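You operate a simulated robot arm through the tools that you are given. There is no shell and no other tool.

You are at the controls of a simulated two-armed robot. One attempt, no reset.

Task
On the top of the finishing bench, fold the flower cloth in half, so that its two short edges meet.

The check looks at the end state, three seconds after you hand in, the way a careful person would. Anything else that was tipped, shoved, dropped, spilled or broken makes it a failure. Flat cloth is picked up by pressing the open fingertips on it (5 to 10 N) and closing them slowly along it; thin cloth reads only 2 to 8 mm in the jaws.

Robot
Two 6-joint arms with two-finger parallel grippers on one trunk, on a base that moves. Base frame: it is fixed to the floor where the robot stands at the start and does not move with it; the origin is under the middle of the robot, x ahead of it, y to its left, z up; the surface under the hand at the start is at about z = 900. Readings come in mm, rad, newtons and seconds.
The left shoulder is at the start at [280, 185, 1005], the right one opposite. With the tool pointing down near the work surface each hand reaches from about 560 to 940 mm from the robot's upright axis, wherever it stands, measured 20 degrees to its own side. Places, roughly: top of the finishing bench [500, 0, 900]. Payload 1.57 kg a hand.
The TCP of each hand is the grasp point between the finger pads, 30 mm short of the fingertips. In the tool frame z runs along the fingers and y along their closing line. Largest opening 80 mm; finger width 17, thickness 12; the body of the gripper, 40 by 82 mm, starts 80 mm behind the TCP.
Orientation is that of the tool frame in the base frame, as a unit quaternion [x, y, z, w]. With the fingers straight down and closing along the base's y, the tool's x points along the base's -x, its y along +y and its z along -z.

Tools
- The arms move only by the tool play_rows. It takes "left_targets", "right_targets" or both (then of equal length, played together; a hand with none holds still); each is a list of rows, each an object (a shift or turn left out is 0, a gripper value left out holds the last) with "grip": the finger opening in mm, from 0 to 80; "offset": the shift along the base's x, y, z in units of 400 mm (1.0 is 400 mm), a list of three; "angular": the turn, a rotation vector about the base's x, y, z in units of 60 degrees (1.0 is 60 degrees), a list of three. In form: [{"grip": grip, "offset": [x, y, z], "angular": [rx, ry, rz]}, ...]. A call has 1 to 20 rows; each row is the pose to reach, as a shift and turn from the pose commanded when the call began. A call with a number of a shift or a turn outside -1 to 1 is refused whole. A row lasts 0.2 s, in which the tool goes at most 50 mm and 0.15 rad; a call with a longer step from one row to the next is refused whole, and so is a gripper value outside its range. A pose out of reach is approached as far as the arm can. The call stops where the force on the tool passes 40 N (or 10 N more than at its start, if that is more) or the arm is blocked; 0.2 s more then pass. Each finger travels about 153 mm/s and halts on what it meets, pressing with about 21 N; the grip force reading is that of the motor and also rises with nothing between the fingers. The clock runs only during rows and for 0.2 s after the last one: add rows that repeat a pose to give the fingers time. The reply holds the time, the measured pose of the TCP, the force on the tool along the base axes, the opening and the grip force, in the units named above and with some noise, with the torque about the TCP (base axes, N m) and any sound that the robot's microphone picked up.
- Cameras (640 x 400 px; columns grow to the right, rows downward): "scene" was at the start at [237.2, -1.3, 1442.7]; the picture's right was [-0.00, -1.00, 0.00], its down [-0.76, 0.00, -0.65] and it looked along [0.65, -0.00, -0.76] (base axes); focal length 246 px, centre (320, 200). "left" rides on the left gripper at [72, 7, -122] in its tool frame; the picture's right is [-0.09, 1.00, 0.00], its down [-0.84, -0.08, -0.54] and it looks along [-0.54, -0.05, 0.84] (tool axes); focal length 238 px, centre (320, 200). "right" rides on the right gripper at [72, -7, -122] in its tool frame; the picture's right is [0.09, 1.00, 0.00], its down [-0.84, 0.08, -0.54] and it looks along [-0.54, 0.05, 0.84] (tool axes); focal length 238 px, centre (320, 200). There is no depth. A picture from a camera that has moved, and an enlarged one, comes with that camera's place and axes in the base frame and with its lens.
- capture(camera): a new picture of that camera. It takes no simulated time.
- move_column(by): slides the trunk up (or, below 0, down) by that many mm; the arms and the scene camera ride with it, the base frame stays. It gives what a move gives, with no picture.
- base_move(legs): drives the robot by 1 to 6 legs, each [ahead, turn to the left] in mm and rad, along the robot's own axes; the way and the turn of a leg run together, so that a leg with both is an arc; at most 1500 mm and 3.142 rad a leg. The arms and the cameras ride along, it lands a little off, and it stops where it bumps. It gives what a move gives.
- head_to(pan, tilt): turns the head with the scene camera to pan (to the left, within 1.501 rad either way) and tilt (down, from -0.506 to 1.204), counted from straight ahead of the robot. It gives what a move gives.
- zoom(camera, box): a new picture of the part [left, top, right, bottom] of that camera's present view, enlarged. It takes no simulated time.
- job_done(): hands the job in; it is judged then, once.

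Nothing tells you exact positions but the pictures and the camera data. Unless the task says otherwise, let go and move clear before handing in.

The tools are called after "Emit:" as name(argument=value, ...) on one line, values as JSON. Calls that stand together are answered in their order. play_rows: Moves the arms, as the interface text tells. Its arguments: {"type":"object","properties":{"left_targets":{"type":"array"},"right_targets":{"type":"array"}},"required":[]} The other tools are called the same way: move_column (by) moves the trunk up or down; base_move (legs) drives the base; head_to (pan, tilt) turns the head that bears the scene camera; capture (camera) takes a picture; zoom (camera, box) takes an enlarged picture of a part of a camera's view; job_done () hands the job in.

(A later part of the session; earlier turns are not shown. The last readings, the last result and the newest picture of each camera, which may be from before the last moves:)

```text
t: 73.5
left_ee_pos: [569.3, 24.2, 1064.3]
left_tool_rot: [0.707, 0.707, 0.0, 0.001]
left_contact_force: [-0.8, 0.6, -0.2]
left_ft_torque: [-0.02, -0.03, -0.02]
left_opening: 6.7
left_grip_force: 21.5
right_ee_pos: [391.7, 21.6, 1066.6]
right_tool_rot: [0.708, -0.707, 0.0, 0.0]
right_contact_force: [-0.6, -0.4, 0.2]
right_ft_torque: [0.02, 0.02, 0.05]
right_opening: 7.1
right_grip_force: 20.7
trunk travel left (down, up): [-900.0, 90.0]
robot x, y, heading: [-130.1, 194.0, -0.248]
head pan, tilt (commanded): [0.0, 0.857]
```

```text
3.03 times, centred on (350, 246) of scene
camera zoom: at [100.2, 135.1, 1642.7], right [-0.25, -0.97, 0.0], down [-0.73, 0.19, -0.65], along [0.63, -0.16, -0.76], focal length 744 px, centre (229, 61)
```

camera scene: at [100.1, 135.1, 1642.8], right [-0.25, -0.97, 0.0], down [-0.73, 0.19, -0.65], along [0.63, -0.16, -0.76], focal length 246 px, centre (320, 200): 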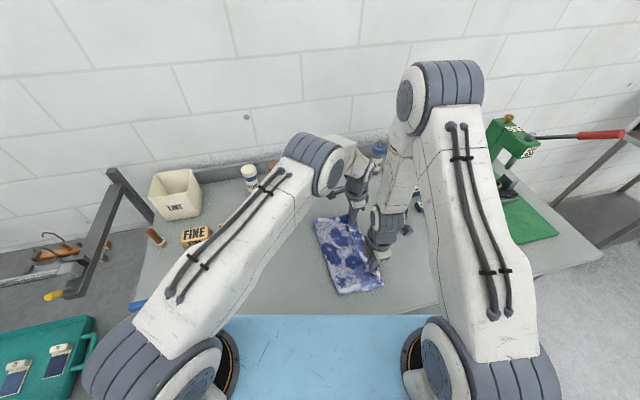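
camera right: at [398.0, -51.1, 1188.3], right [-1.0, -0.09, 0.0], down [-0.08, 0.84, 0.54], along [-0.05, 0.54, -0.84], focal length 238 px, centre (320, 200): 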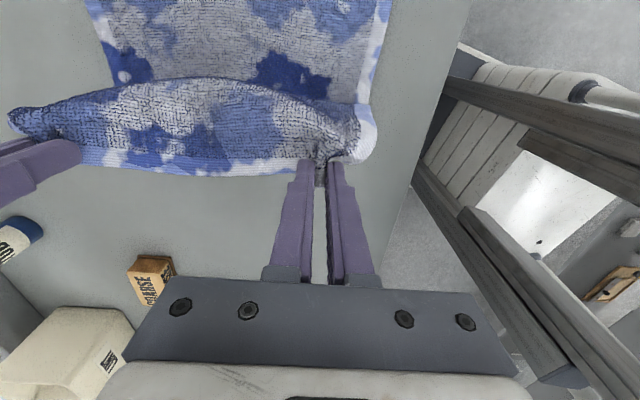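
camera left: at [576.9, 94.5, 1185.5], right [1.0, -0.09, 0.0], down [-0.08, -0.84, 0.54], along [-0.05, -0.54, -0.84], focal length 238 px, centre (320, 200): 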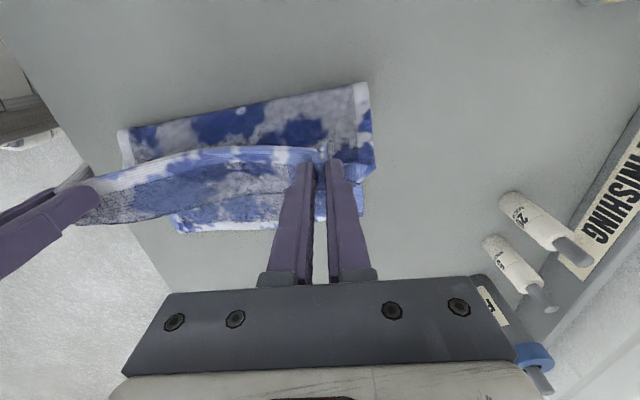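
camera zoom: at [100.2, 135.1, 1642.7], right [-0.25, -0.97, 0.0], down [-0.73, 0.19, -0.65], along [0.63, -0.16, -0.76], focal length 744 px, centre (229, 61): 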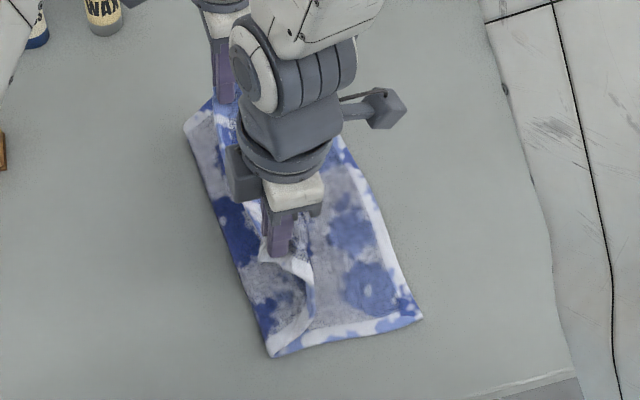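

The crease is now uneven (near end y≈33, far end y≈55) because the near hand led. I'll back both hands off to the left to re-lay the cloth, then fold again on a tighter arc.

Emit:
play_rows(left_targets=[{"offset": [0, 0.0525, 0.015]}, {"offset": [0, 0.115, 0.01]}, {"offset": [0, 0.1775, -0.01]}, {"offset": [0, 0.235, -0.0475]}, {"offset": [0, 0.2825, -0.0975]}, {"offset": [0, 0.315, -0.1475]}, {"offset": [0, 0.315, -0.1475]}, {"offset": [0, 0.315, -0.1475]}], right_targets=[{"offset": [0, 0.0475, 0.01]}, {"offset": [0, 0.1025, 0.005]}, {"offset": [0, 0.155, -0.015]}, {"offset": [0, 0.205, -0.0525]}, {"offset": [0, 0.2425, -0.1025]}, {"offset": [0, 0.2675, -0.1525]}, {"offset": [0, 0.2675, -0.1525]}, {"offset": [0, 0.2675, -0.1525]}])

Emit:
capture(camera="left")

Emit:
capture(camera="right")

Emit:
zoom(camera="scene", box=[230, 180, 430, 312])

```text
t: 75.2
left_ee_pos: [571.2, 149.9, 1003.1]
left_tool_rot: [0.707, 0.708, 0.0, 0.0]
left_contact_force: [-0.4, -0.7, -0.4]
left_ft_torque: [-0.01, -0.02, 0.0]
left_opening: 6.8
left_grip_force: 20.9
right_ee_pos: [394.7, 130.8, 1002.7]
right_tool_rot: [-0.707, 0.707, 0.0, 0.0]
right_contact_force: [-0.2, -0.6, 0.2]
right_ft_torque: [0.0, -0.01, 0.08]
right_opening: 6.7
right_grip_force: 20.4
trunk travel left (down, up): [-900.0, 90.0]
robot x, y, heading: [-129.6, 194.2, -0.247]
head pan, tilt (commanded): [0.0, 0.857]
```

```text
taken
camera left: at [577.5, 221.1, 1124.7], right [1.0, -0.09, 0.0], down [-0.08, -0.84, 0.54], along [-0.05, -0.54, -0.84], focal length 238 px, centre (320, 200)
```

left: 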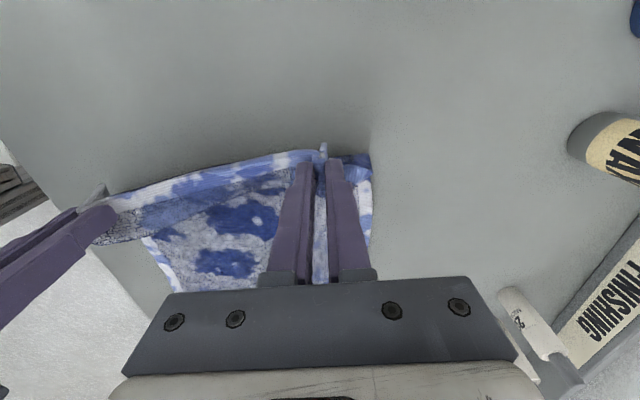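

```text
taken
camera right: at [399.1, 56.8, 1124.6], right [-1.0, -0.09, 0.0], down [-0.08, 0.84, 0.54], along [-0.05, 0.54, -0.84], focal length 238 px, centre (320, 200)
```

right: 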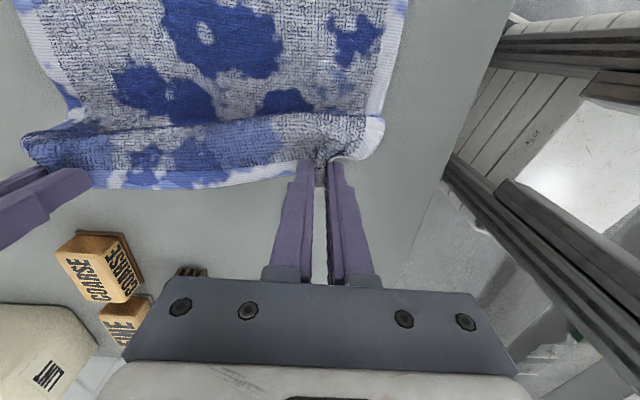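

```text
3.03 times, centred on (330, 246) of scene
camera zoom: at [100.0, 135.2, 1642.7], right [-0.25, -0.97, 0.0], down [-0.73, 0.19, -0.65], along [0.63, -0.16, -0.76], focal length 744 px, centre (290, 61)
```

zoom: 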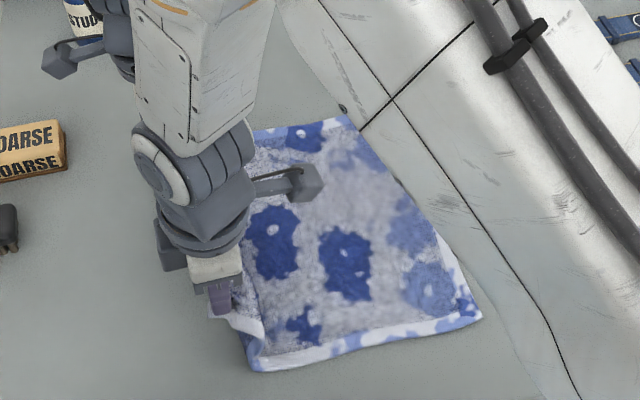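

The cloth is re-laid with the right corners unmoved. I'm folding again with both hands level on a tauter arc, stopping about 60 mm above the right edge to check.

Emit:
play_rows(left_targets=[{"offset": [0, 0, 0.0575]}, {"offset": [0, -0.0125, 0.1125]}, {"offset": [0, -0.05, 0.15]}, {"offset": [0, -0.1, 0.1725]}, {"offset": [0, -0.155, 0.1875]}, {"offset": [0, -0.2125, 0.195]}, {"offset": [0, -0.27, 0.1925]}, {"offset": [0, -0.33, 0.1825]}, {"offset": [0, -0.385, 0.1625]}, {"offset": [0, -0.435, 0.1375]}, {"offset": [0, -0.4775, 0.1075]}, {"offset": [0, -0.51, 0.075]}, {"offset": [0, -0.535, 0.0425]}, {"offset": [0, -0.5525, 0.01]}, {"offset": [0, -0.565, -0.0225]}, {"offset": [0, -0.565, -0.0225]}], right_targets=[{"offset": [0, 0.0125, 0.0575]}, {"offset": [0, 0.0075, 0.1125]}, {"offset": [-0.002, -0.015, 0.15]}, {"offset": [-0.004, -0.0525, 0.1725]}, {"offset": [-0.006, -0.1025, 0.1875]}, {"offset": [-0.008, -0.1575, 0.195]}, {"offset": [-0.008, -0.215, 0.1925]}, {"offset": [-0.008, -0.275, 0.1825]}, {"offset": [-0.008, -0.33, 0.1625]}, {"offset": [-0.008, -0.38, 0.1375]}, {"offset": [-0.008, -0.4225, 0.1075]}, {"offset": [-0.008, -0.455, 0.075]}, {"offset": [-0.008, -0.48, 0.0425]}, {"offset": [-0.008, -0.4975, 0.01]}, {"offset": [-0.008, -0.51, -0.0225]}, {"offset": [-0.008, -0.51, -0.0225]}])

Emit:
capture(camera="left")

Emit:
capture(camera="right")

Emit:
zoom(camera="scene", box=[270, 180, 430, 312])

```text
t: 78.7
left_ee_pos: [569.8, -76.6, 994.0]
left_tool_rot: [0.707, 0.707, 0.0, 0.0]
left_contact_force: [0.2, 0.5, 0.3]
left_ft_torque: [0.01, -0.03, 0.01]
left_opening: 6.6
left_grip_force: 21.6
right_ee_pos: [389.7, -74.9, 996.8]
right_tool_rot: [0.707, -0.707, 0.0, 0.0]
right_contact_force: [-0.2, -0.1, 0.2]
right_ft_torque: [-0.01, -0.02, 0.03]
right_opening: 7.1
right_grip_force: 20.8
trunk travel left (down, up): [-900.0, 90.0]
robot x, y, heading: [-128.3, 194.5, -0.251]
head pan, tilt (commanded): [0.0, 0.857]
```

```text
taken
camera left: at [577.3, -4.9, 1116.3], right [1.0, -0.09, 0.0], down [-0.08, -0.84, 0.54], along [-0.05, -0.54, -0.84], focal length 238 px, centre (320, 200)
```

left: 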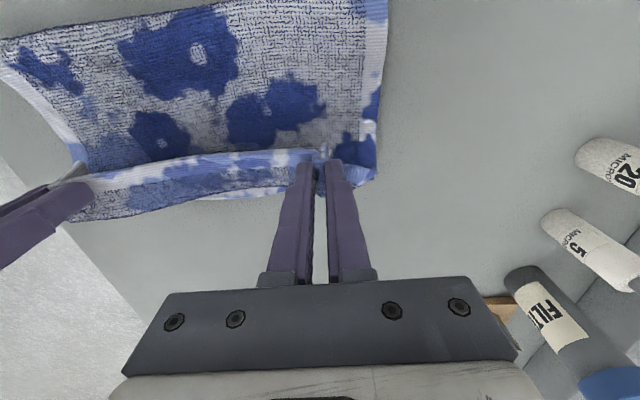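

```text
taken
camera right: at [394.9, -147.9, 1117.9], right [-1.0, -0.09, 0.0], down [-0.08, 0.84, 0.54], along [-0.05, 0.54, -0.84], focal length 238 px, centre (320, 200)
```

right: 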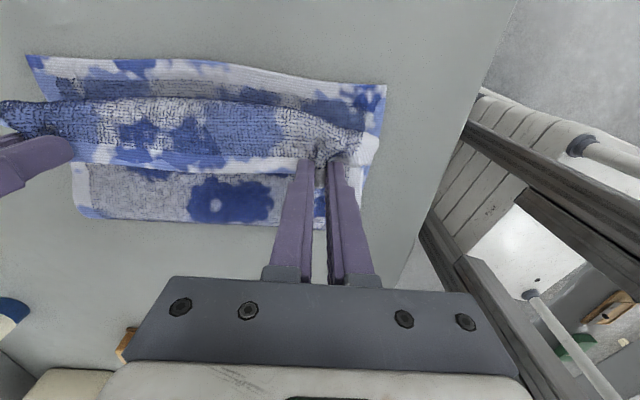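

```text
3.03 times, centred on (350, 246) of scene
camera zoom: at [100.3, 135.0, 1642.7], right [-0.25, -0.97, 0.0], down [-0.73, 0.19, -0.65], along [0.63, -0.16, -0.76], focal length 744 px, centre (229, 61)
```

zoom: 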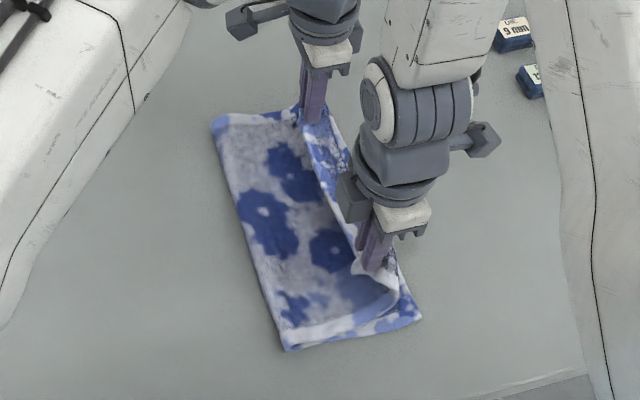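

The downward-pointing fingers make the stiff towel hang as a wall on the −y side, which drags the crease (now near y≈18). Tilting both hands so the fingers point toward the crease should remove that wall, so I'll try 30°.

Emit:
play_rows(left_targets=[{"offset": [0, 0.005, 0.005], "angular": [0.08, 0, 0]}, {"offset": [0, 0.01, 0.01], "angular": [0.16, 0, 0]}, {"offset": [0, 0.015, 0.015], "angular": [0.25, 0, 0]}, {"offset": [0, 0.02, 0.02], "angular": [0.33, 0, 0]}, {"offset": [0, 0.025, 0.025], "angular": [0.42, 0, 0]}, {"offset": [0, 0.03, 0.03], "angular": [0.5, 0, 0]}, {"offset": [0, 0.03, 0.03], "angular": [0.5, 0, 0]}], right_targets=[{"offset": [0, 0.005, 0.005], "angular": [0.08, 0, 0]}, {"offset": [0, 0.01, 0.01], "angular": [0.16, 0, 0]}, {"offset": [0, 0.015, 0.015], "angular": [0.25, 0, 0]}, {"offset": [0, 0.02, 0.02], "angular": [0.33, 0, 0]}, {"offset": [0, 0.025, 0.025], "angular": [0.42, 0, 0]}, {"offset": [0, 0.03, 0.03], "angular": [0.5, 0, 0]}, {"offset": [0, 0.03, 0.03], "angular": [0.5, 0, 0]}])

Emit:
capture(camera="scene")

Emit:
capture(camera="right")

Emit:
capture(camera="left")

```text
t: 80.2
left_ee_pos: [570.0, -63.6, 1005.7]
left_tool_rot: [0.683, 0.682, 0.183, -0.184]
left_contact_force: [-0.4, 0.5, -0.4]
left_ft_torque: [-0.02, -0.02, -0.02]
left_opening: 6.3
left_grip_force: 20.9
right_ee_pos: [396.0, -65.8, 1010.4]
right_tool_rot: [-0.683, 0.683, 0.186, 0.18]
right_contact_force: [0.5, 0.6, -0.8]
right_ft_torque: [0.04, 0.02, 0.02]
right_opening: 6.7
right_grip_force: 21.4
right hand out of reach, approached as far as the arm can: row 1, 2, 4, 5, 6, 7
trunk travel left (down, up): [-900.0, 90.0]
robot x, y, heading: [-127.9, 194.6, -0.252]
head pan, tilt (commanded): [0.0, 0.857]
```

```text
taken
camera scene: at [100.4, 134.8, 1642.7], right [-0.25, -0.97, 0.0], down [-0.73, 0.19, -0.65], along [0.63, -0.16, -0.76], focal length 246 px, centre (320, 200)
```

scene: 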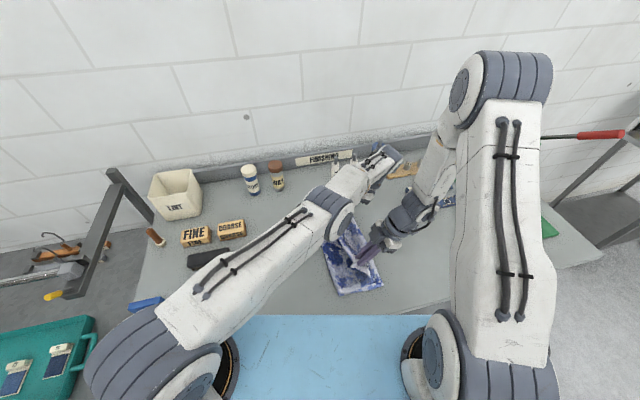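

```text
taken
camera right: at [402.2, -190.0, 1080.2], right [-1.0, -0.08, -0.04], down [-0.07, 0.45, 0.89], along [-0.05, 0.89, -0.46], focal length 238 px, centre (320, 200)
```

right: 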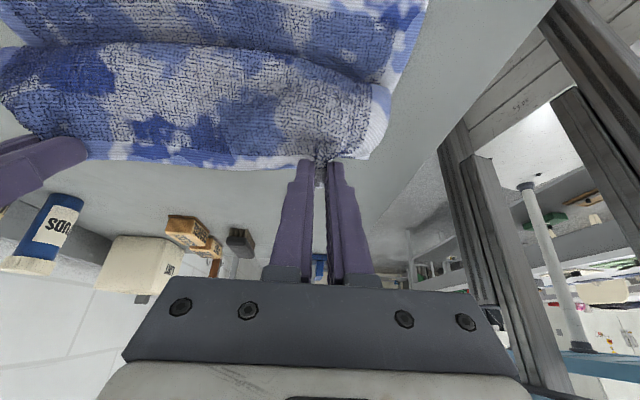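

```text
taken
camera left: at [576.9, -63.9, 1147.6], right [1.0, -0.08, -0.05], down [-0.08, -1.0, 0.05], along [-0.05, -0.05, -1.0], focal length 238 px, centre (320, 200)
```

left: 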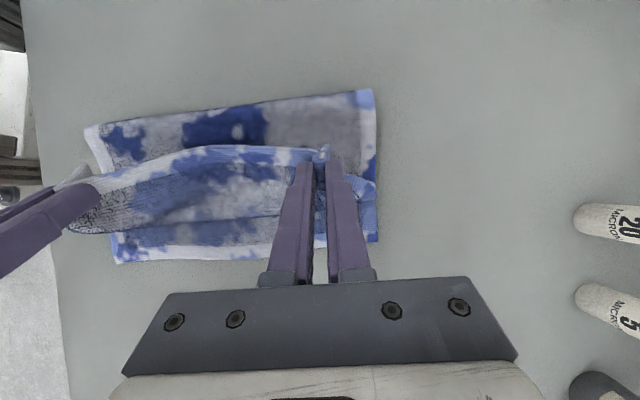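

The 30° tilt alone isn't enough with this much slack, and the right arm is at its near limit. So I'll do it in two stages. First I'll lay the edge outward past the right edge so the hem lies outside and flat, then regrip it from above and set it exactly on the lower edge. I'm moving both hands outward now.

Emit:
play_rows(left_targets=[{"offset": [0, -0.025, 0], "angular": [-0.04, 0, 0]}, {"offset": [0, -0.055, 0], "angular": [-0.08, 0, 0]}, {"offset": [0, -0.085, -0.005], "angular": [-0.12, 0, 0]}, {"offset": [0, -0.115, -0.015], "angular": [-0.17, 0, 0]}, {"offset": [0, -0.145, -0.03], "angular": [-0.21, 0, 0]}, {"offset": [0, -0.17, -0.045], "angular": [-0.26, 0, 0]}, {"offset": [0, -0.19, -0.06], "angular": [-0.3, 0, 0]}, {"offset": [0, -0.205, -0.07], "angular": [-0.33, 0, 0]}, {"offset": [0, -0.205, -0.07], "angular": [-0.33, 0, 0]}], right_targets=[{"offset": [0, -0.025, 0], "angular": [-0.04, 0, 0]}, {"offset": [0, -0.055, 0], "angular": [-0.08, 0, 0]}, {"offset": [-0.002, -0.085, -0.01], "angular": [-0.12, 0, 0]}, {"offset": [-0.005, -0.115, -0.025], "angular": [-0.17, 0, 0]}, {"offset": [-0.008, -0.145, -0.04], "angular": [-0.21, 0, 0]}, {"offset": [-0.012, -0.17, -0.055], "angular": [-0.26, 0, 0]}, {"offset": [-0.015, -0.19, -0.07], "angular": [-0.3, 0, 0]}, {"offset": [-0.016, -0.205, -0.08], "angular": [-0.33, 0, 0]}, {"offset": [-0.016, -0.205, -0.08], "angular": [-0.33, 0, 0]}])

Emit:
capture(camera="scene")

Emit:
capture(camera="right")

Emit:
capture(camera="left")

```text
t: 82.2
left_ee_pos: [563.1, -140.9, 979.6]
left_tool_rot: [0.704, 0.704, 0.063, -0.062]
left_contact_force: [1.1, 0.4, -0.8]
left_ft_torque: [0.04, 0.0, 0.0]
left_opening: 6.4
left_grip_force: 21.2
left hand out of reach, approached as far as the arm can: row 3, 4, 5, 6, 7, 8, 9
right_ee_pos: [390.0, -148.8, 980.4]
right_tool_rot: [-0.704, 0.704, 0.063, 0.062]
right_contact_force: [0.0, -0.6, 1.1]
right_ft_torque: [0.0, -0.03, 0.05]
right_opening: 6.7
right_grip_force: 20.7
trunk travel left (down, up): [-900.0, 90.0]
robot x, y, heading: [-127.2, 194.4, -0.253]
head pan, tilt (commanded): [0.0, 0.857]
```

```text
taken
camera scene: at [100.2, 135.1, 1642.7], right [-0.25, -0.97, 0.0], down [-0.73, 0.19, -0.65], along [0.63, -0.16, -0.76], focal length 246 px, centre (320, 200)
```

scene: 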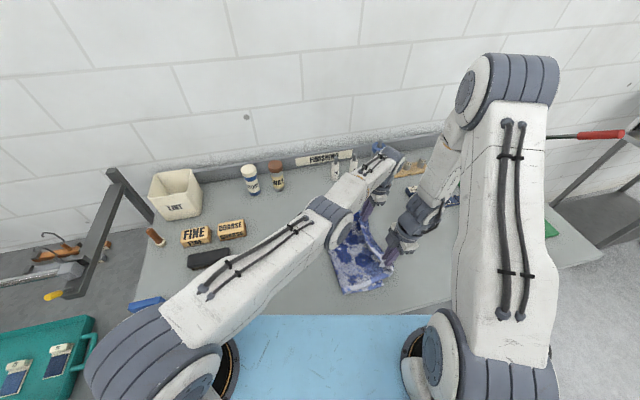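

```text
taken
camera right: at [396.0, -241.5, 1087.5], right [-1.0, -0.09, -0.02], down [-0.08, 0.73, 0.68], along [-0.05, 0.68, -0.73], focal length 238 px, centre (320, 200)
```

right: 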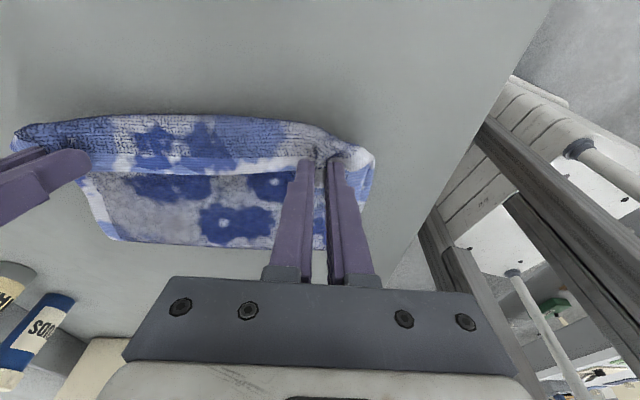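

```text
taken
camera left: at [570.2, -92.4, 1112.0], right [1.0, -0.09, -0.02], down [-0.08, -0.92, 0.39], along [-0.05, -0.38, -0.92], focal length 238 px, centre (320, 200)
```

left: 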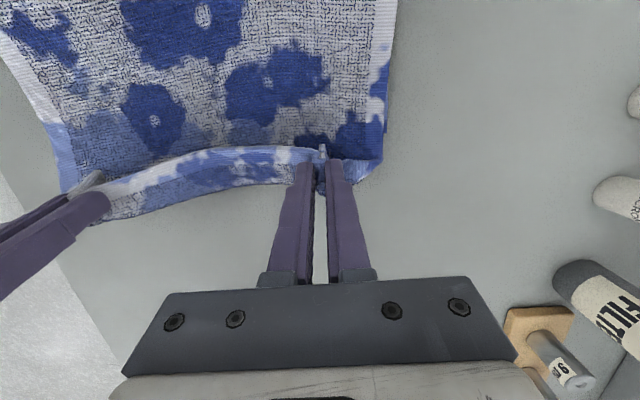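

Emit:
zoom(camera="scene", box=[290, 190, 430, 312])

Emit:
zoom(camera="right", box=[0, 80, 400, 260])

```text
3.28 times, centred on (360, 251) of scene
camera zoom: at [100.2, 135.1, 1642.7], right [-0.25, -0.97, 0.0], down [-0.73, 0.19, -0.65], along [0.63, -0.16, -0.76], focal length 805 px, centre (189, 33)
```

zoom: 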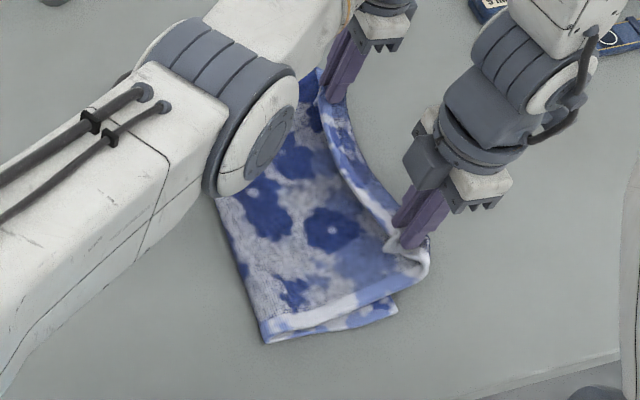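

```text
1.60 times, centred on (200, 170) of right
camera zoom: at [396.0, -241.5, 1087.5], right [-1.0, -0.09, -0.02], down [-0.08, 0.73, 0.68], along [-0.05, 0.68, -0.73], focal length 381 px, centre (512, 248)
```

zoom: 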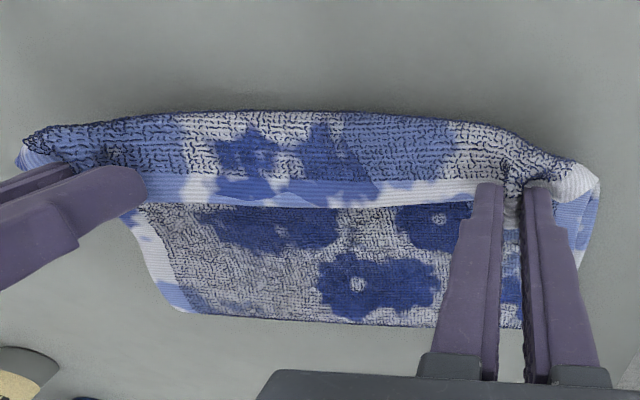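

The lower layer's corner hasn't moved (near-right still at about (342, −126)). I'll raise both hands so the top layer becomes a straight slope without the curl, and then release so it falls outward.

Emit:
play_rows(left_targets=[{"offset": [0, 0.005, 0.035]}, {"offset": [0, 0.01, 0.07]}, {"offset": [0, 0.015, 0.105]}, {"offset": [0, 0.02, 0.14]}, {"offset": [0, 0.02, 0.17]}, {"offset": [0, 0.02, 0.19]}, {"offset": [0, 0.02, 0.19]}], right_targets=[{"offset": [0, 0.005, 0.035]}, {"offset": [0, 0.015, 0.07]}, {"offset": [0, 0.02, 0.105]}, {"offset": [0, 0.025, 0.14]}, {"offset": [0, 0.03, 0.17]}, {"offset": [0, 0.035, 0.19]}, {"offset": [0, 0.035, 0.19]}])

Emit:
zoom(camera="scene", box=[270, 190, 450, 312])

Emit:
capture(camera="right")

Emit:
capture(camera="left")

```text
t: 83.8
left_ee_pos: [573.6, -143.3, 1051.6]
left_tool_rot: [0.705, 0.704, 0.064, -0.063]
left_contact_force: [-0.4, 0.0, -0.6]
left_ft_torque: [0.03, -0.02, -0.01]
left_opening: 6.2
left_grip_force: 21.5
left hand out of reach, approached as far as the arm can: row 2, 3, 4, 5, 6
right_ee_pos: [390.6, -134.0, 1056.6]
right_tool_rot: [-0.704, 0.705, 0.063, 0.062]
right_contact_force: [0.6, 0.3, 1.4]
right_ft_torque: [-0.01, 0.01, -0.01]
right_opening: 6.7
right_grip_force: 21.0
trunk travel left (down, up): [-900.0, 90.0]
robot x, y, heading: [-132.4, 194.2, -0.251]
head pan, tilt (commanded): [0.0, 0.857]
```

```text
3.28 times, centred on (360, 251) of scene
camera zoom: at [100.0, 135.1, 1642.7], right [-0.25, -0.97, 0.0], down [-0.73, 0.19, -0.65], along [0.63, -0.16, -0.76], focal length 805 px, centre (189, 33)
```

zoom: 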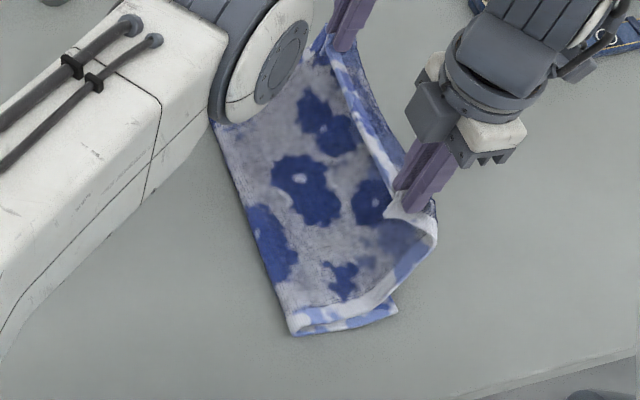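

```text
taken
camera right: at [395.5, -227.0, 1162.7], right [-1.0, -0.09, -0.02], down [-0.08, 0.73, 0.68], along [-0.05, 0.68, -0.73], focal length 238 px, centre (320, 200)
```

right: 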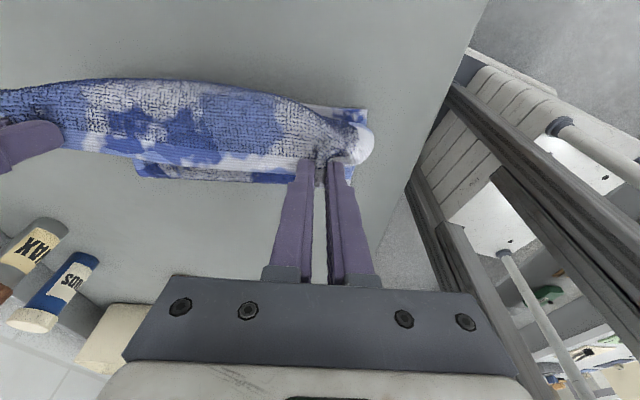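

```text
taken
camera left: at [580.7, -94.9, 1183.9], right [1.0, -0.09, -0.02], down [-0.08, -0.92, 0.38], along [-0.05, -0.38, -0.92], focal length 238 px, centre (320, 200)
```

left: 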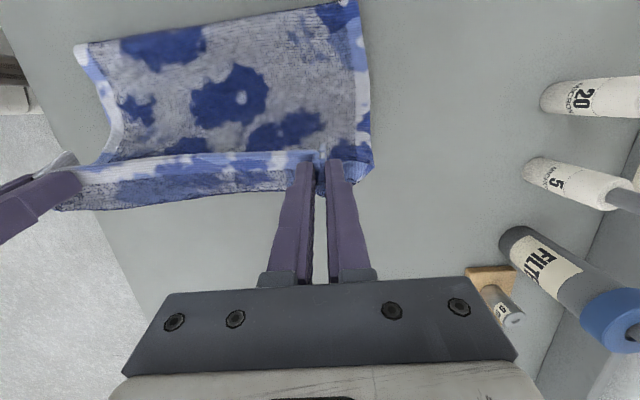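

The crease simply follows the hands, so what I need is to tilt both hands properly while laying the edge down. The left arm lacks reach for that from this heading, so I'll swing back over the top and turn the base right in steps while holding the cloth.

Emit:
play_rows(left_targets=[{"offset": [-0.001, 0.05, 0.03], "angular": [-0.03, 0, 0]}, {"offset": [-0.002, 0.11, 0.05], "angular": [-0.06, 0, 0]}, {"offset": [-0.003, 0.18, 0.065], "angular": [-0.09, 0, 0]}, {"offset": [-0.004, 0.25, 0.075], "angular": [-0.12, 0, 0]}, {"offset": [-0.005, 0.32, 0.08], "angular": [-0.15, 0, 0]}, {"offset": [-0.007, 0.39, 0.08], "angular": [-0.17, 0, 0]}, {"offset": [-0.008, 0.46, 0.075], "angular": [-0.17, 0, 0]}, {"offset": [-0.009, 0.52, 0.07], "angular": [-0.17, 0, 0]}, {"offset": [-0.009, 0.57, 0.06], "angular": [-0.17, 0, 0]}, {"offset": [-0.009, 0.57, 0.06], "angular": [-0.17, 0, 0]}], right_targets=[{"offset": [0, 0.04, 0.03], "angular": [-0.03, 0, 0]}, {"offset": [0, 0.1, 0.05], "angular": [-0.06, 0, 0]}, {"offset": [0, 0.17, 0.065], "angular": [-0.09, 0, 0]}, {"offset": [0, 0.24, 0.07], "angular": [-0.12, 0, 0]}, {"offset": [0, 0.31, 0.07], "angular": [-0.15, 0, 0]}, {"offset": [0, 0.38, 0.07], "angular": [-0.17, 0, 0]}, {"offset": [0, 0.45, 0.065], "angular": [-0.17, 0, 0]}, {"offset": [0, 0.51, 0.06], "angular": [-0.17, 0, 0]}, {"offset": [0, 0.5475, 0.05], "angular": [-0.17, 0, 0]}, {"offset": [0, 0.5475, 0.05], "angular": [-0.17, 0, 0]}])

Emit:
capture(camera="scene")

Emit:
capture(camera="right")

Emit:
capture(camera="left")

```text
t: 86.0
left_ee_pos: [557.1, 96.5, 1080.3]
left_tool_rot: [0.708, 0.707, 0.0, 0.0]
left_contact_force: [-0.5, -0.4, 0.6]
left_ft_torque: [0.01, -0.04, -0.07]
left_opening: 6.4
left_grip_force: 21.1
left hand out of reach, approached as far as the arm can: row 1
right_ee_pos: [389.6, 85.7, 1074.2]
right_tool_rot: [-0.707, 0.707, 0.0, 0.0]
right_contact_force: [-0.2, 1.5, -0.7]
right_ft_torque: [0.0, 0.0, 0.03]
right_opening: 6.8
right_grip_force: 20.3
trunk travel left (down, up): [-900.0, 90.0]
robot x, y, heading: [-132.7, 197.2, -0.248]
head pan, tilt (commanded): [0.0, 0.857]
```

```text
taken
camera scene: at [100.2, 135.4, 1642.7], right [-0.25, -0.97, 0.0], down [-0.73, 0.19, -0.65], along [0.63, -0.16, -0.76], focal length 246 px, centre (320, 200)
```

scene: 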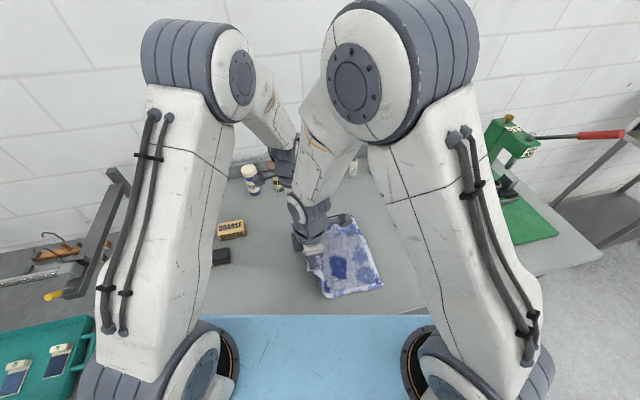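

```text
taken
camera right: at [395.7, 12.5, 1195.6], right [-1.0, -0.09, 0.0], down [-0.08, 0.84, 0.54], along [-0.05, 0.54, -0.84], focal length 238 px, centre (320, 200)
```

right: 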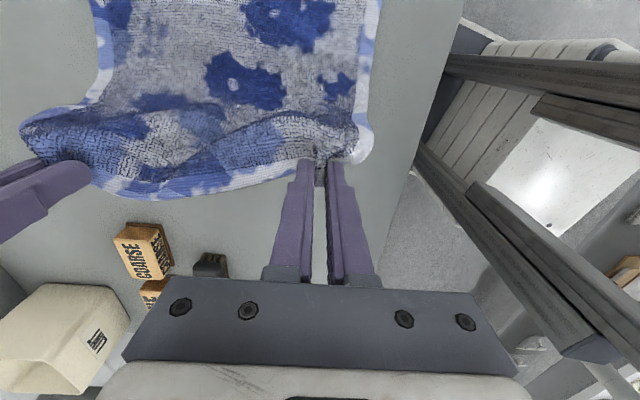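

```text
taken
camera left: at [564.9, 167.6, 1202.0], right [1.0, -0.09, 0.0], down [-0.08, -0.84, 0.54], along [-0.05, -0.54, -0.84], focal length 238 px, centre (320, 200)
```

left: 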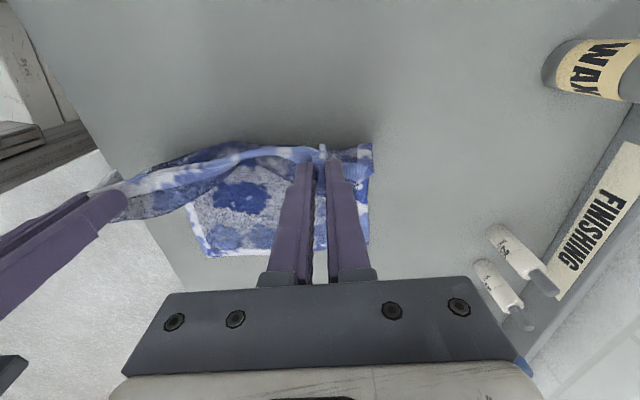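

Back over the top with both corners still held. Now I'm turning the base right by 0.16 rad.

Emit:
base_move(legs=[[0, -0.16]])

Emit:
capture(camera="scene")

```text
t: 87.1
left_ee_pos: [531.5, -14.5, 1080.4]
left_tool_rot: [0.763, 0.646, -0.001, 0.0]
left_contact_force: [0.0, 0.5, 0.2]
left_ft_torque: [-0.01, -0.04, 0.0]
left_opening: 6.3
left_grip_force: 20.7
right_ee_pos: [364.4, 0.9, 1073.7]
right_tool_rot: [-0.647, 0.762, 0.0, 0.0]
right_contact_force: [-0.5, 0.3, -0.5]
right_ft_torque: [0.0, 0.0, 0.02]
right_opening: 7.0
right_grip_force: 21.3
trunk travel left (down, up): [-900.0, 90.0]
robot x, y, heading: [-129.6, 195.8, -0.416]
head pan, tilt (commanded): [0.0, 0.857]
```

```text
taken
camera scene: at [87.4, 98.3, 1642.7], right [-0.4, -0.92, 0.0], down [-0.69, 0.3, -0.65], along [0.6, -0.26, -0.76], focal length 246 px, centre (320, 200)
```

scene: 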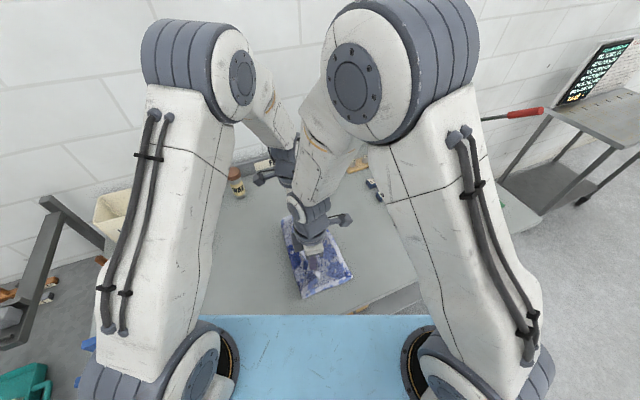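

Emit:
play_rows(left_targets=[{"offset": [0.02, 0.05, 0], "angular": [0, 0, 0.03]}, {"offset": [0.04, 0.1, 0], "angular": [0, 0, 0.06]}, {"offset": [0.06, 0.15, 0], "angular": [0, 0, 0.09]}, {"offset": [0.08, 0.2, -0.005], "angular": [0, 0, 0.12]}, {"offset": [0.096, 0.249, -0.0125], "angular": [0, 0, 0.157]}, {"offset": [0.096, 0.249, -0.0125], "angular": [0, 0, 0.157]}], right_targets=[{"offset": [0.013, 0.042, 0], "angular": [0, 0, 0.03]}, {"offset": [0.026, 0.084, 0], "angular": [0, 0, 0.06]}, {"offset": [0.039, 0.126, 0], "angular": [0, 0, 0.09]}, {"offset": [0.052, 0.168, 0.003], "angular": [0, 0, 0.12]}, {"offset": [0.064, 0.21, 0.003], "angular": [0, 0, 0.157]}, {"offset": [0.064, 0.21, 0.003], "angular": [0, 0, 0.157]}])

Emit:
base_move(legs=[[0, -0.16]])

Emit:
capture(camera="scene")

```text
t: 88.5
left_ee_pos: [573.9, 82.6, 1076.8]
left_tool_rot: [0.708, 0.707, -0.001, 0.001]
left_contact_force: [-0.9, 0.0, -0.2]
left_ft_torque: [0.0, -0.01, -0.03]
left_opening: 6.0
left_grip_force: 21.6
right_ee_pos: [391.0, 86.3, 1077.4]
right_tool_rot: [-0.707, 0.707, 0.0, 0.0]
right_contact_force: [0.4, -0.4, -1.1]
right_ft_torque: [0.03, -0.07, 0.0]
right_opening: 6.8
right_grip_force: 21.0
trunk travel left (down, up): [-900.0, 90.0]
robot x, y, heading: [-126.1, 198.3, -0.412]
head pan, tilt (commanded): [0.0, 0.857]
```

```text
t: 89.6
left_ee_pos: [544.4, -34.7, 1075.1]
left_tool_rot: [0.764, 0.645, 0.0, 0.0]
left_contact_force: [-0.1, 0.2, -0.9]
left_ft_torque: [0.02, -0.04, -0.01]
left_opening: 6.1
left_grip_force: 20.5
right_ee_pos: [365.4, 0.2, 1076.2]
right_tool_rot: [-0.645, 0.764, 0.0, 0.0]
right_contact_force: [-0.3, -0.5, 0.2]
right_ft_torque: [0.01, -0.03, 0.0]
right_opening: 7.1
right_grip_force: 20.6
trunk travel left (down, up): [-900.0, 90.0]
robot x, y, heading: [-131.5, 193.8, -0.583]
head pan, tilt (commanded): [0.0, 0.857]
```

```text
taken
camera scene: at [68.3, 63.1, 1642.7], right [-0.55, -0.84, 0.0], down [-0.63, 0.42, -0.65], along [0.55, -0.36, -0.76], focal length 246 px, centre (320, 200)
```

scene: 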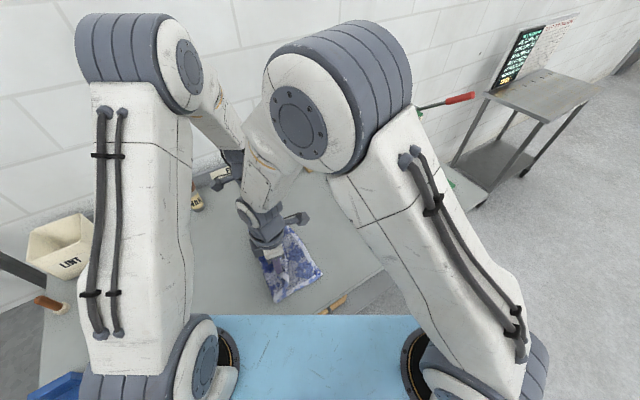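

Heading is now about −0.58, so both arms have room to tilt. I'll back off to the left to re-lay the cloth evenly before the final pass.

Emit:
play_rows(left_targets=[{"offset": [0.01, 0.06, 0.005], "angular": [0, 0, 0.03]}, {"offset": [0.02, 0.12, 0.01], "angular": [0, 0, 0.06]}, {"offset": [0.03, 0.19, 0.01], "angular": [0, 0, 0.09]}, {"offset": [0.04, 0.26, 0], "angular": [0, 0, 0.12]}, {"offset": [0.05, 0.33, -0.02], "angular": [0, 0, 0.15]}, {"offset": [0.06, 0.39, -0.06], "angular": [0, 0, 0.165]}, {"offset": [0.065, 0.43, -0.12], "angular": [0, 0, 0.165]}, {"offset": [0.0675, 0.4625, -0.18], "angular": [0, 0, 0.165]}, {"offset": [0.0675, 0.4625, -0.18], "angular": [0, 0, 0.165]}, {"offset": [0.0675, 0.4625, -0.18], "angular": [0, 0, 0.165]}], right_targets=[{"offset": [0.01, 0.045, 0.005], "angular": [0, 0, 0.03]}, {"offset": [0.02, 0.09, 0.01], "angular": [0, 0, 0.06]}, {"offset": [0.03, 0.145, 0.01], "angular": [0, 0, 0.09]}, {"offset": [0.04, 0.2, 0], "angular": [0, 0, 0.12]}, {"offset": [0.05, 0.255, -0.02], "angular": [0, 0, 0.15]}, {"offset": [0.06, 0.31, -0.06], "angular": [0, 0, 0.165]}, {"offset": [0.065, 0.345, -0.12], "angular": [0, 0, 0.165]}, {"offset": [0.065, 0.37, -0.18], "angular": [0, 0, 0.165]}, {"offset": [0.065, 0.37, -0.18], "angular": [0, 0, 0.165]}, {"offset": [0.065, 0.37, -0.18], "angular": [0, 0, 0.165]}])

Emit:
capture(camera="scene")

Emit:
capture(camera="right")

Emit:
capture(camera="left")

```text
t: 91.8
left_ee_pos: [572.2, 148.9, 1003.8]
left_tool_rot: [0.706, 0.709, 0.0, 0.0]
left_contact_force: [0.3, -0.2, 0.9]
left_ft_torque: [0.04, -0.04, 0.01]
left_opening: 6.4
left_grip_force: 20.8
right_ee_pos: [392.7, 148.9, 1004.7]
right_tool_rot: [0.708, -0.706, 0.0, 0.001]
right_contact_force: [0.4, 0.0, 0.2]
right_ft_torque: [0.02, -0.02, -0.01]
right_opening: 6.2
right_grip_force: 21.1
trunk travel left (down, up): [-900.0, 90.0]
robot x, y, heading: [-126.3, 198.2, -0.583]
head pan, tilt (commanded): [0.0, 0.857]
```

```text
taken
camera scene: at [68.2, 63.0, 1642.7], right [-0.55, -0.84, 0.0], down [-0.63, 0.42, -0.65], along [0.55, -0.36, -0.76], focal length 246 px, centre (320, 200)
```

scene: 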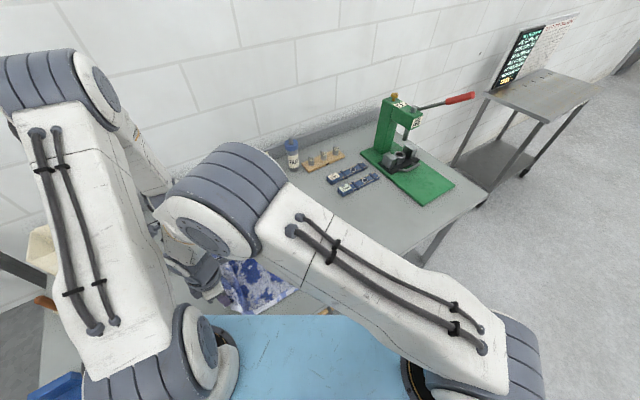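

```text
taken
camera right: at [398.9, 76.1, 1126.1], right [-1.0, -0.1, 0.0], down [-0.08, 0.84, 0.54], along [-0.05, 0.54, -0.84], focal length 238 px, centre (320, 200)
```

right: 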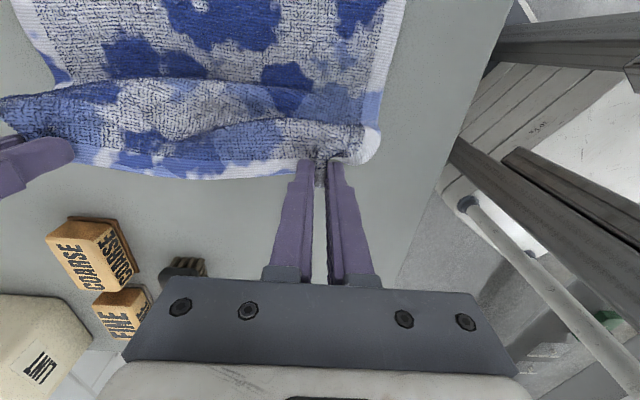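

```text
taken
camera left: at [578.8, 220.0, 1126.0], right [1.0, -0.09, 0.0], down [-0.07, -0.84, 0.54], along [-0.05, -0.54, -0.84], focal length 238 px, centre (320, 200)
```

left: 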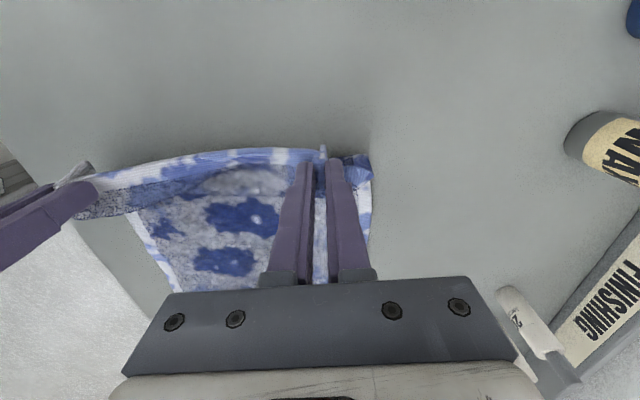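

Everything is clear and evenly laid. On this pass I fold over while progressively tilting both hands, aiming to put the hem down just past the right edge and let it open outward.

Emit:
play_rows(left_targets=[{"offset": [0, 0, 0.0575]}, {"offset": [0, -0.0175, 0.1125]}, {"offset": [0, -0.055, 0.15]}, {"offset": [0, -0.1025, 0.1725]}, {"offset": [0, -0.155, 0.1875]}, {"offset": [0, -0.2125, 0.195], "angular": [0.06, 0, 0]}, {"offset": [0, -0.27, 0.1925], "angular": [0.12, 0, 0]}, {"offset": [0, -0.33, 0.1825], "angular": [0.18, 0, 0]}, {"offset": [0, -0.3875, 0.1625], "angular": [0.24, 0, 0]}, {"offset": [0, -0.4425, 0.1375], "angular": [0.3, 0, 0]}, {"offset": [0, -0.4925, 0.1075], "angular": [0.36, 0, 0]}, {"offset": [0, -0.5375, 0.0725], "angular": [0.42, 0, 0]}, {"offset": [0, -0.575, 0.035], "angular": [0.48, 0, 0]}, {"offset": [0, -0.605, -0.005], "angular": [0.54, 0, 0]}, {"offset": [0, -0.6275, -0.0425], "angular": [0.6, 0, 0]}, {"offset": [0, -0.645, -0.08], "angular": [0.66, 0, 0]}, {"offset": [0, -0.645, -0.08], "angular": [0.66, 0, 0]}], right_targets=[{"offset": [0, 0, 0.0575]}, {"offset": [0, -0.0175, 0.1125]}, {"offset": [0, -0.055, 0.15]}, {"offset": [0, -0.1025, 0.1725]}, {"offset": [0, -0.155, 0.1875]}, {"offset": [0, -0.2125, 0.195], "angular": [0.06, 0, 0]}, {"offset": [0, -0.27, 0.1925], "angular": [0.12, 0, 0]}, {"offset": [0, -0.33, 0.1825], "angular": [0.18, 0, 0]}, {"offset": [0, -0.3875, 0.1625], "angular": [0.24, 0, 0]}, {"offset": [0, -0.4425, 0.1375], "angular": [0.3, 0, 0]}, {"offset": [0, -0.4925, 0.1075], "angular": [0.36, 0, 0]}, {"offset": [0, -0.5375, 0.0725], "angular": [0.42, 0, 0]}, {"offset": [0, -0.575, 0.035], "angular": [0.48, 0, 0]}, {"offset": [0, -0.605, -0.005], "angular": [0.54, 0, 0]}, {"offset": [0, -0.6275, -0.0425], "angular": [0.6, 0, 0]}, {"offset": [0, -0.645, -0.08], "angular": [0.66, 0, 0]}, {"offset": [0, -0.645, -0.08], "angular": [0.66, 0, 0]}])

Emit:
capture(camera="scene")

Emit:
capture(camera="right")

Emit:
capture(camera="left")

```text
t: 95.4
left_ee_pos: [570.8, -105.1, 973.5]
left_tool_rot: [0.664, 0.666, 0.24, -0.239]
left_contact_force: [0.5, 0.8, 0.1]
left_ft_torque: [0.0, -0.04, -0.01]
left_opening: 6.1
left_grip_force: 21.0
right_ee_pos: [390.1, -109.9, 971.7]
right_tool_rot: [0.667, -0.664, -0.239, -0.24]
right_contact_force: [-0.1, 0.4, -0.4]
right_ft_torque: [-0.01, -0.04, 0.0]
right_opening: 6.9
right_grip_force: 21.7
trunk travel left (down, up): [-900.0, 90.0]
robot x, y, heading: [-131.0, 196.3, -0.581]
head pan, tilt (commanded): [0.0, 0.857]
```

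```text
taken
camera scene: at [68.5, 62.5, 1642.7], right [-0.55, -0.84, 0.0], down [-0.63, 0.42, -0.65], along [0.55, -0.36, -0.76], focal length 246 px, centre (320, 200)
```

scene: 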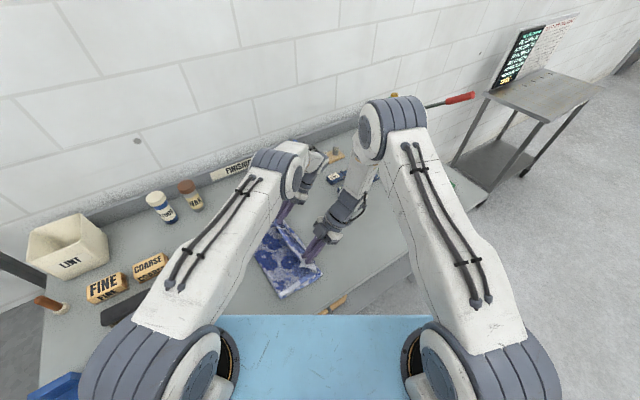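

```text
taken
camera right: at [396.0, -244.1, 1020.0], right [-1.0, -0.07, -0.06], down [-0.08, 0.3, 0.95], along [-0.05, 0.95, -0.3], focal length 238 px, centre (320, 200)
```

right: 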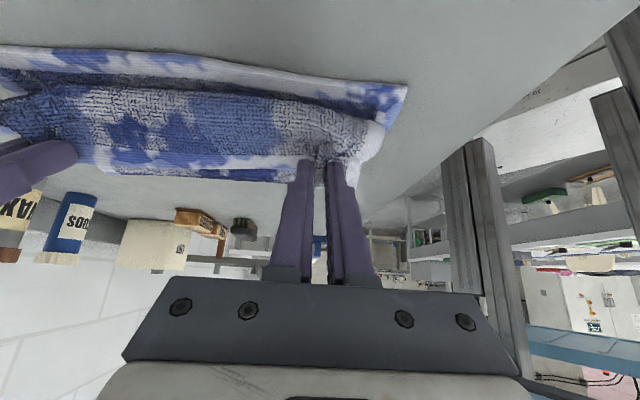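

```text
taken
camera left: at [577.0, -129.2, 1112.0], right [1.0, -0.07, -0.06], down [-0.07, -0.99, -0.12], along [-0.05, 0.12, -0.99], focal length 238 px, centre (320, 200)
```

left: 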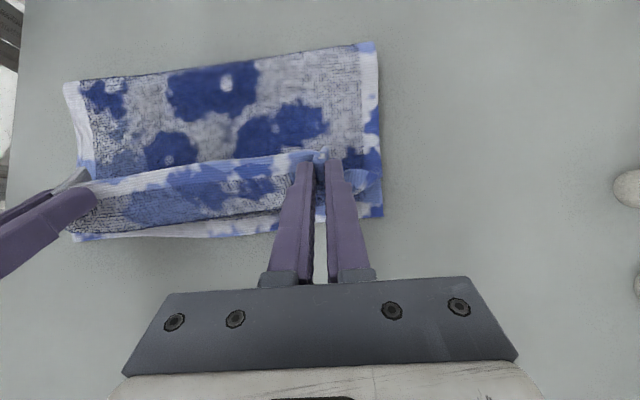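

With the tilt, the crease stays much closer (y≈32–39), and the lower corners still haven't moved. Ending about 28 mm less far right should put the crease on the middle, so I'll go back and repeat with more tilt.

Emit:
play_rows(left_targets=[{"offset": [0, 0.0175, 0.0375], "angular": [-0.06, 0, 0]}, {"offset": [0, 0.04, 0.075], "angular": [-0.12, 0, 0]}, {"offset": [0, 0.07, 0.115], "angular": [-0.18, 0, 0]}, {"offset": [0, 0.1075, 0.1525], "angular": [-0.24, 0, 0]}, {"offset": [0, 0.1525, 0.1875], "angular": [-0.3, 0, 0]}, {"offset": [0, 0.2025, 0.2175], "angular": [-0.36, 0, 0]}, {"offset": [0, 0.2575, 0.2425], "angular": [-0.42, 0, 0]}, {"offset": [0, 0.315, 0.2625], "angular": [-0.48, 0, 0]}, {"offset": [0, 0.375, 0.2725], "angular": [-0.54, 0, 0]}, {"offset": [0, 0.4325, 0.275], "angular": [-0.6, 0, 0]}, {"offset": [0, 0.49, 0.2675], "angular": [-0.66, 0, 0]}, {"offset": [0, 0.5425, 0.2525], "angular": [-0.66, 0, 0]}, {"offset": [0, 0.59, 0.23], "angular": [-0.66, 0, 0]}, {"offset": [0, 0.6275, 0.1925], "angular": [-0.66, 0, 0]}, {"offset": [0, 0.645, 0.1375], "angular": [-0.66, 0, 0]}, {"offset": [0, 0.645, 0.08], "angular": [-0.66, 0, 0]}, {"offset": [0, 0.645, 0.08], "angular": [-0.66, 0, 0]}, {"offset": [0, 0.645, 0.08], "angular": [-0.66, 0, 0]}], right_targets=[{"offset": [0, 0.0175, 0.0375], "angular": [-0.06, 0, 0]}, {"offset": [0, 0.04, 0.075], "angular": [-0.12, 0, 0]}, {"offset": [0, 0.07, 0.115], "angular": [-0.18, 0, 0]}, {"offset": [0, 0.1075, 0.1525], "angular": [-0.24, 0, 0]}, {"offset": [0, 0.1525, 0.1875], "angular": [-0.3, 0, 0]}, {"offset": [0, 0.2025, 0.2175], "angular": [-0.36, 0, 0]}, {"offset": [0, 0.2575, 0.2425], "angular": [-0.42, 0, 0]}, {"offset": [0, 0.315, 0.2625], "angular": [-0.48, 0, 0]}, {"offset": [0, 0.375, 0.2725], "angular": [-0.54, 0, 0]}, {"offset": [0, 0.4325, 0.275], "angular": [-0.6, 0, 0]}, {"offset": [0, 0.49, 0.2675], "angular": [-0.66, 0, 0]}, {"offset": [0, 0.5425, 0.2525], "angular": [-0.66, 0, 0]}, {"offset": [0, 0.59, 0.23], "angular": [-0.66, 0, 0]}, {"offset": [0, 0.6275, 0.1925], "angular": [-0.66, 0, 0]}, {"offset": [0, 0.645, 0.1375], "angular": [-0.66, 0, 0]}, {"offset": [0, 0.645, 0.08], "angular": [-0.66, 0, 0]}, {"offset": [0, 0.645, 0.08], "angular": [-0.66, 0, 0]}, {"offset": [0, 0.645, 0.08], "angular": [-0.66, 0, 0]}])

Emit:
capture(camera="right")

Emit:
capture(camera="left")

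```text
t: 99.2
left_ee_pos: [571.2, 150.3, 1003.8]
left_tool_rot: [0.706, 0.708, 0.0, 0.0]
left_contact_force: [-0.1, -0.4, 0.5]
left_ft_torque: [0.02, -0.03, -0.02]
left_opening: 4.7
left_grip_force: 21.3
right_ee_pos: [390.9, 148.3, 1003.3]
right_tool_rot: [0.708, -0.706, -0.001, 0.0]
right_contact_force: [0.2, -0.1, 0.8]
right_ft_torque: [0.03, -0.01, 0.01]
right_opening: 7.0
right_grip_force: 21.0
trunk travel left (down, up): [-900.0, 90.0]
robot x, y, heading: [-128.0, 194.2, -0.58]
head pan, tilt (commanded): [0.0, 0.857]
```

```text
taken
camera right: at [397.0, 75.9, 1125.9], right [-1.0, -0.1, 0.0], down [-0.08, 0.84, 0.54], along [-0.05, 0.54, -0.84], focal length 238 px, centre (320, 200)
```

right: 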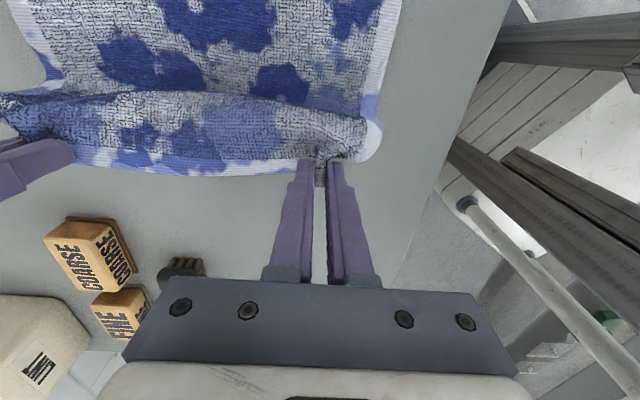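

```text
taken
camera left: at [577.6, 221.4, 1125.1], right [1.0, -0.09, 0.0], down [-0.07, -0.84, 0.54], along [-0.05, -0.54, -0.84], focal length 238 px, centre (320, 200)
```

left: 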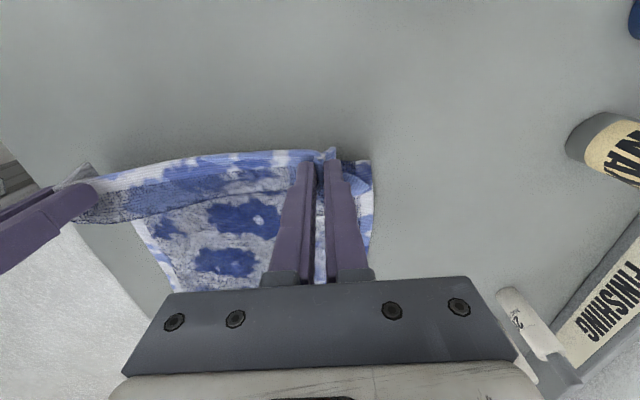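

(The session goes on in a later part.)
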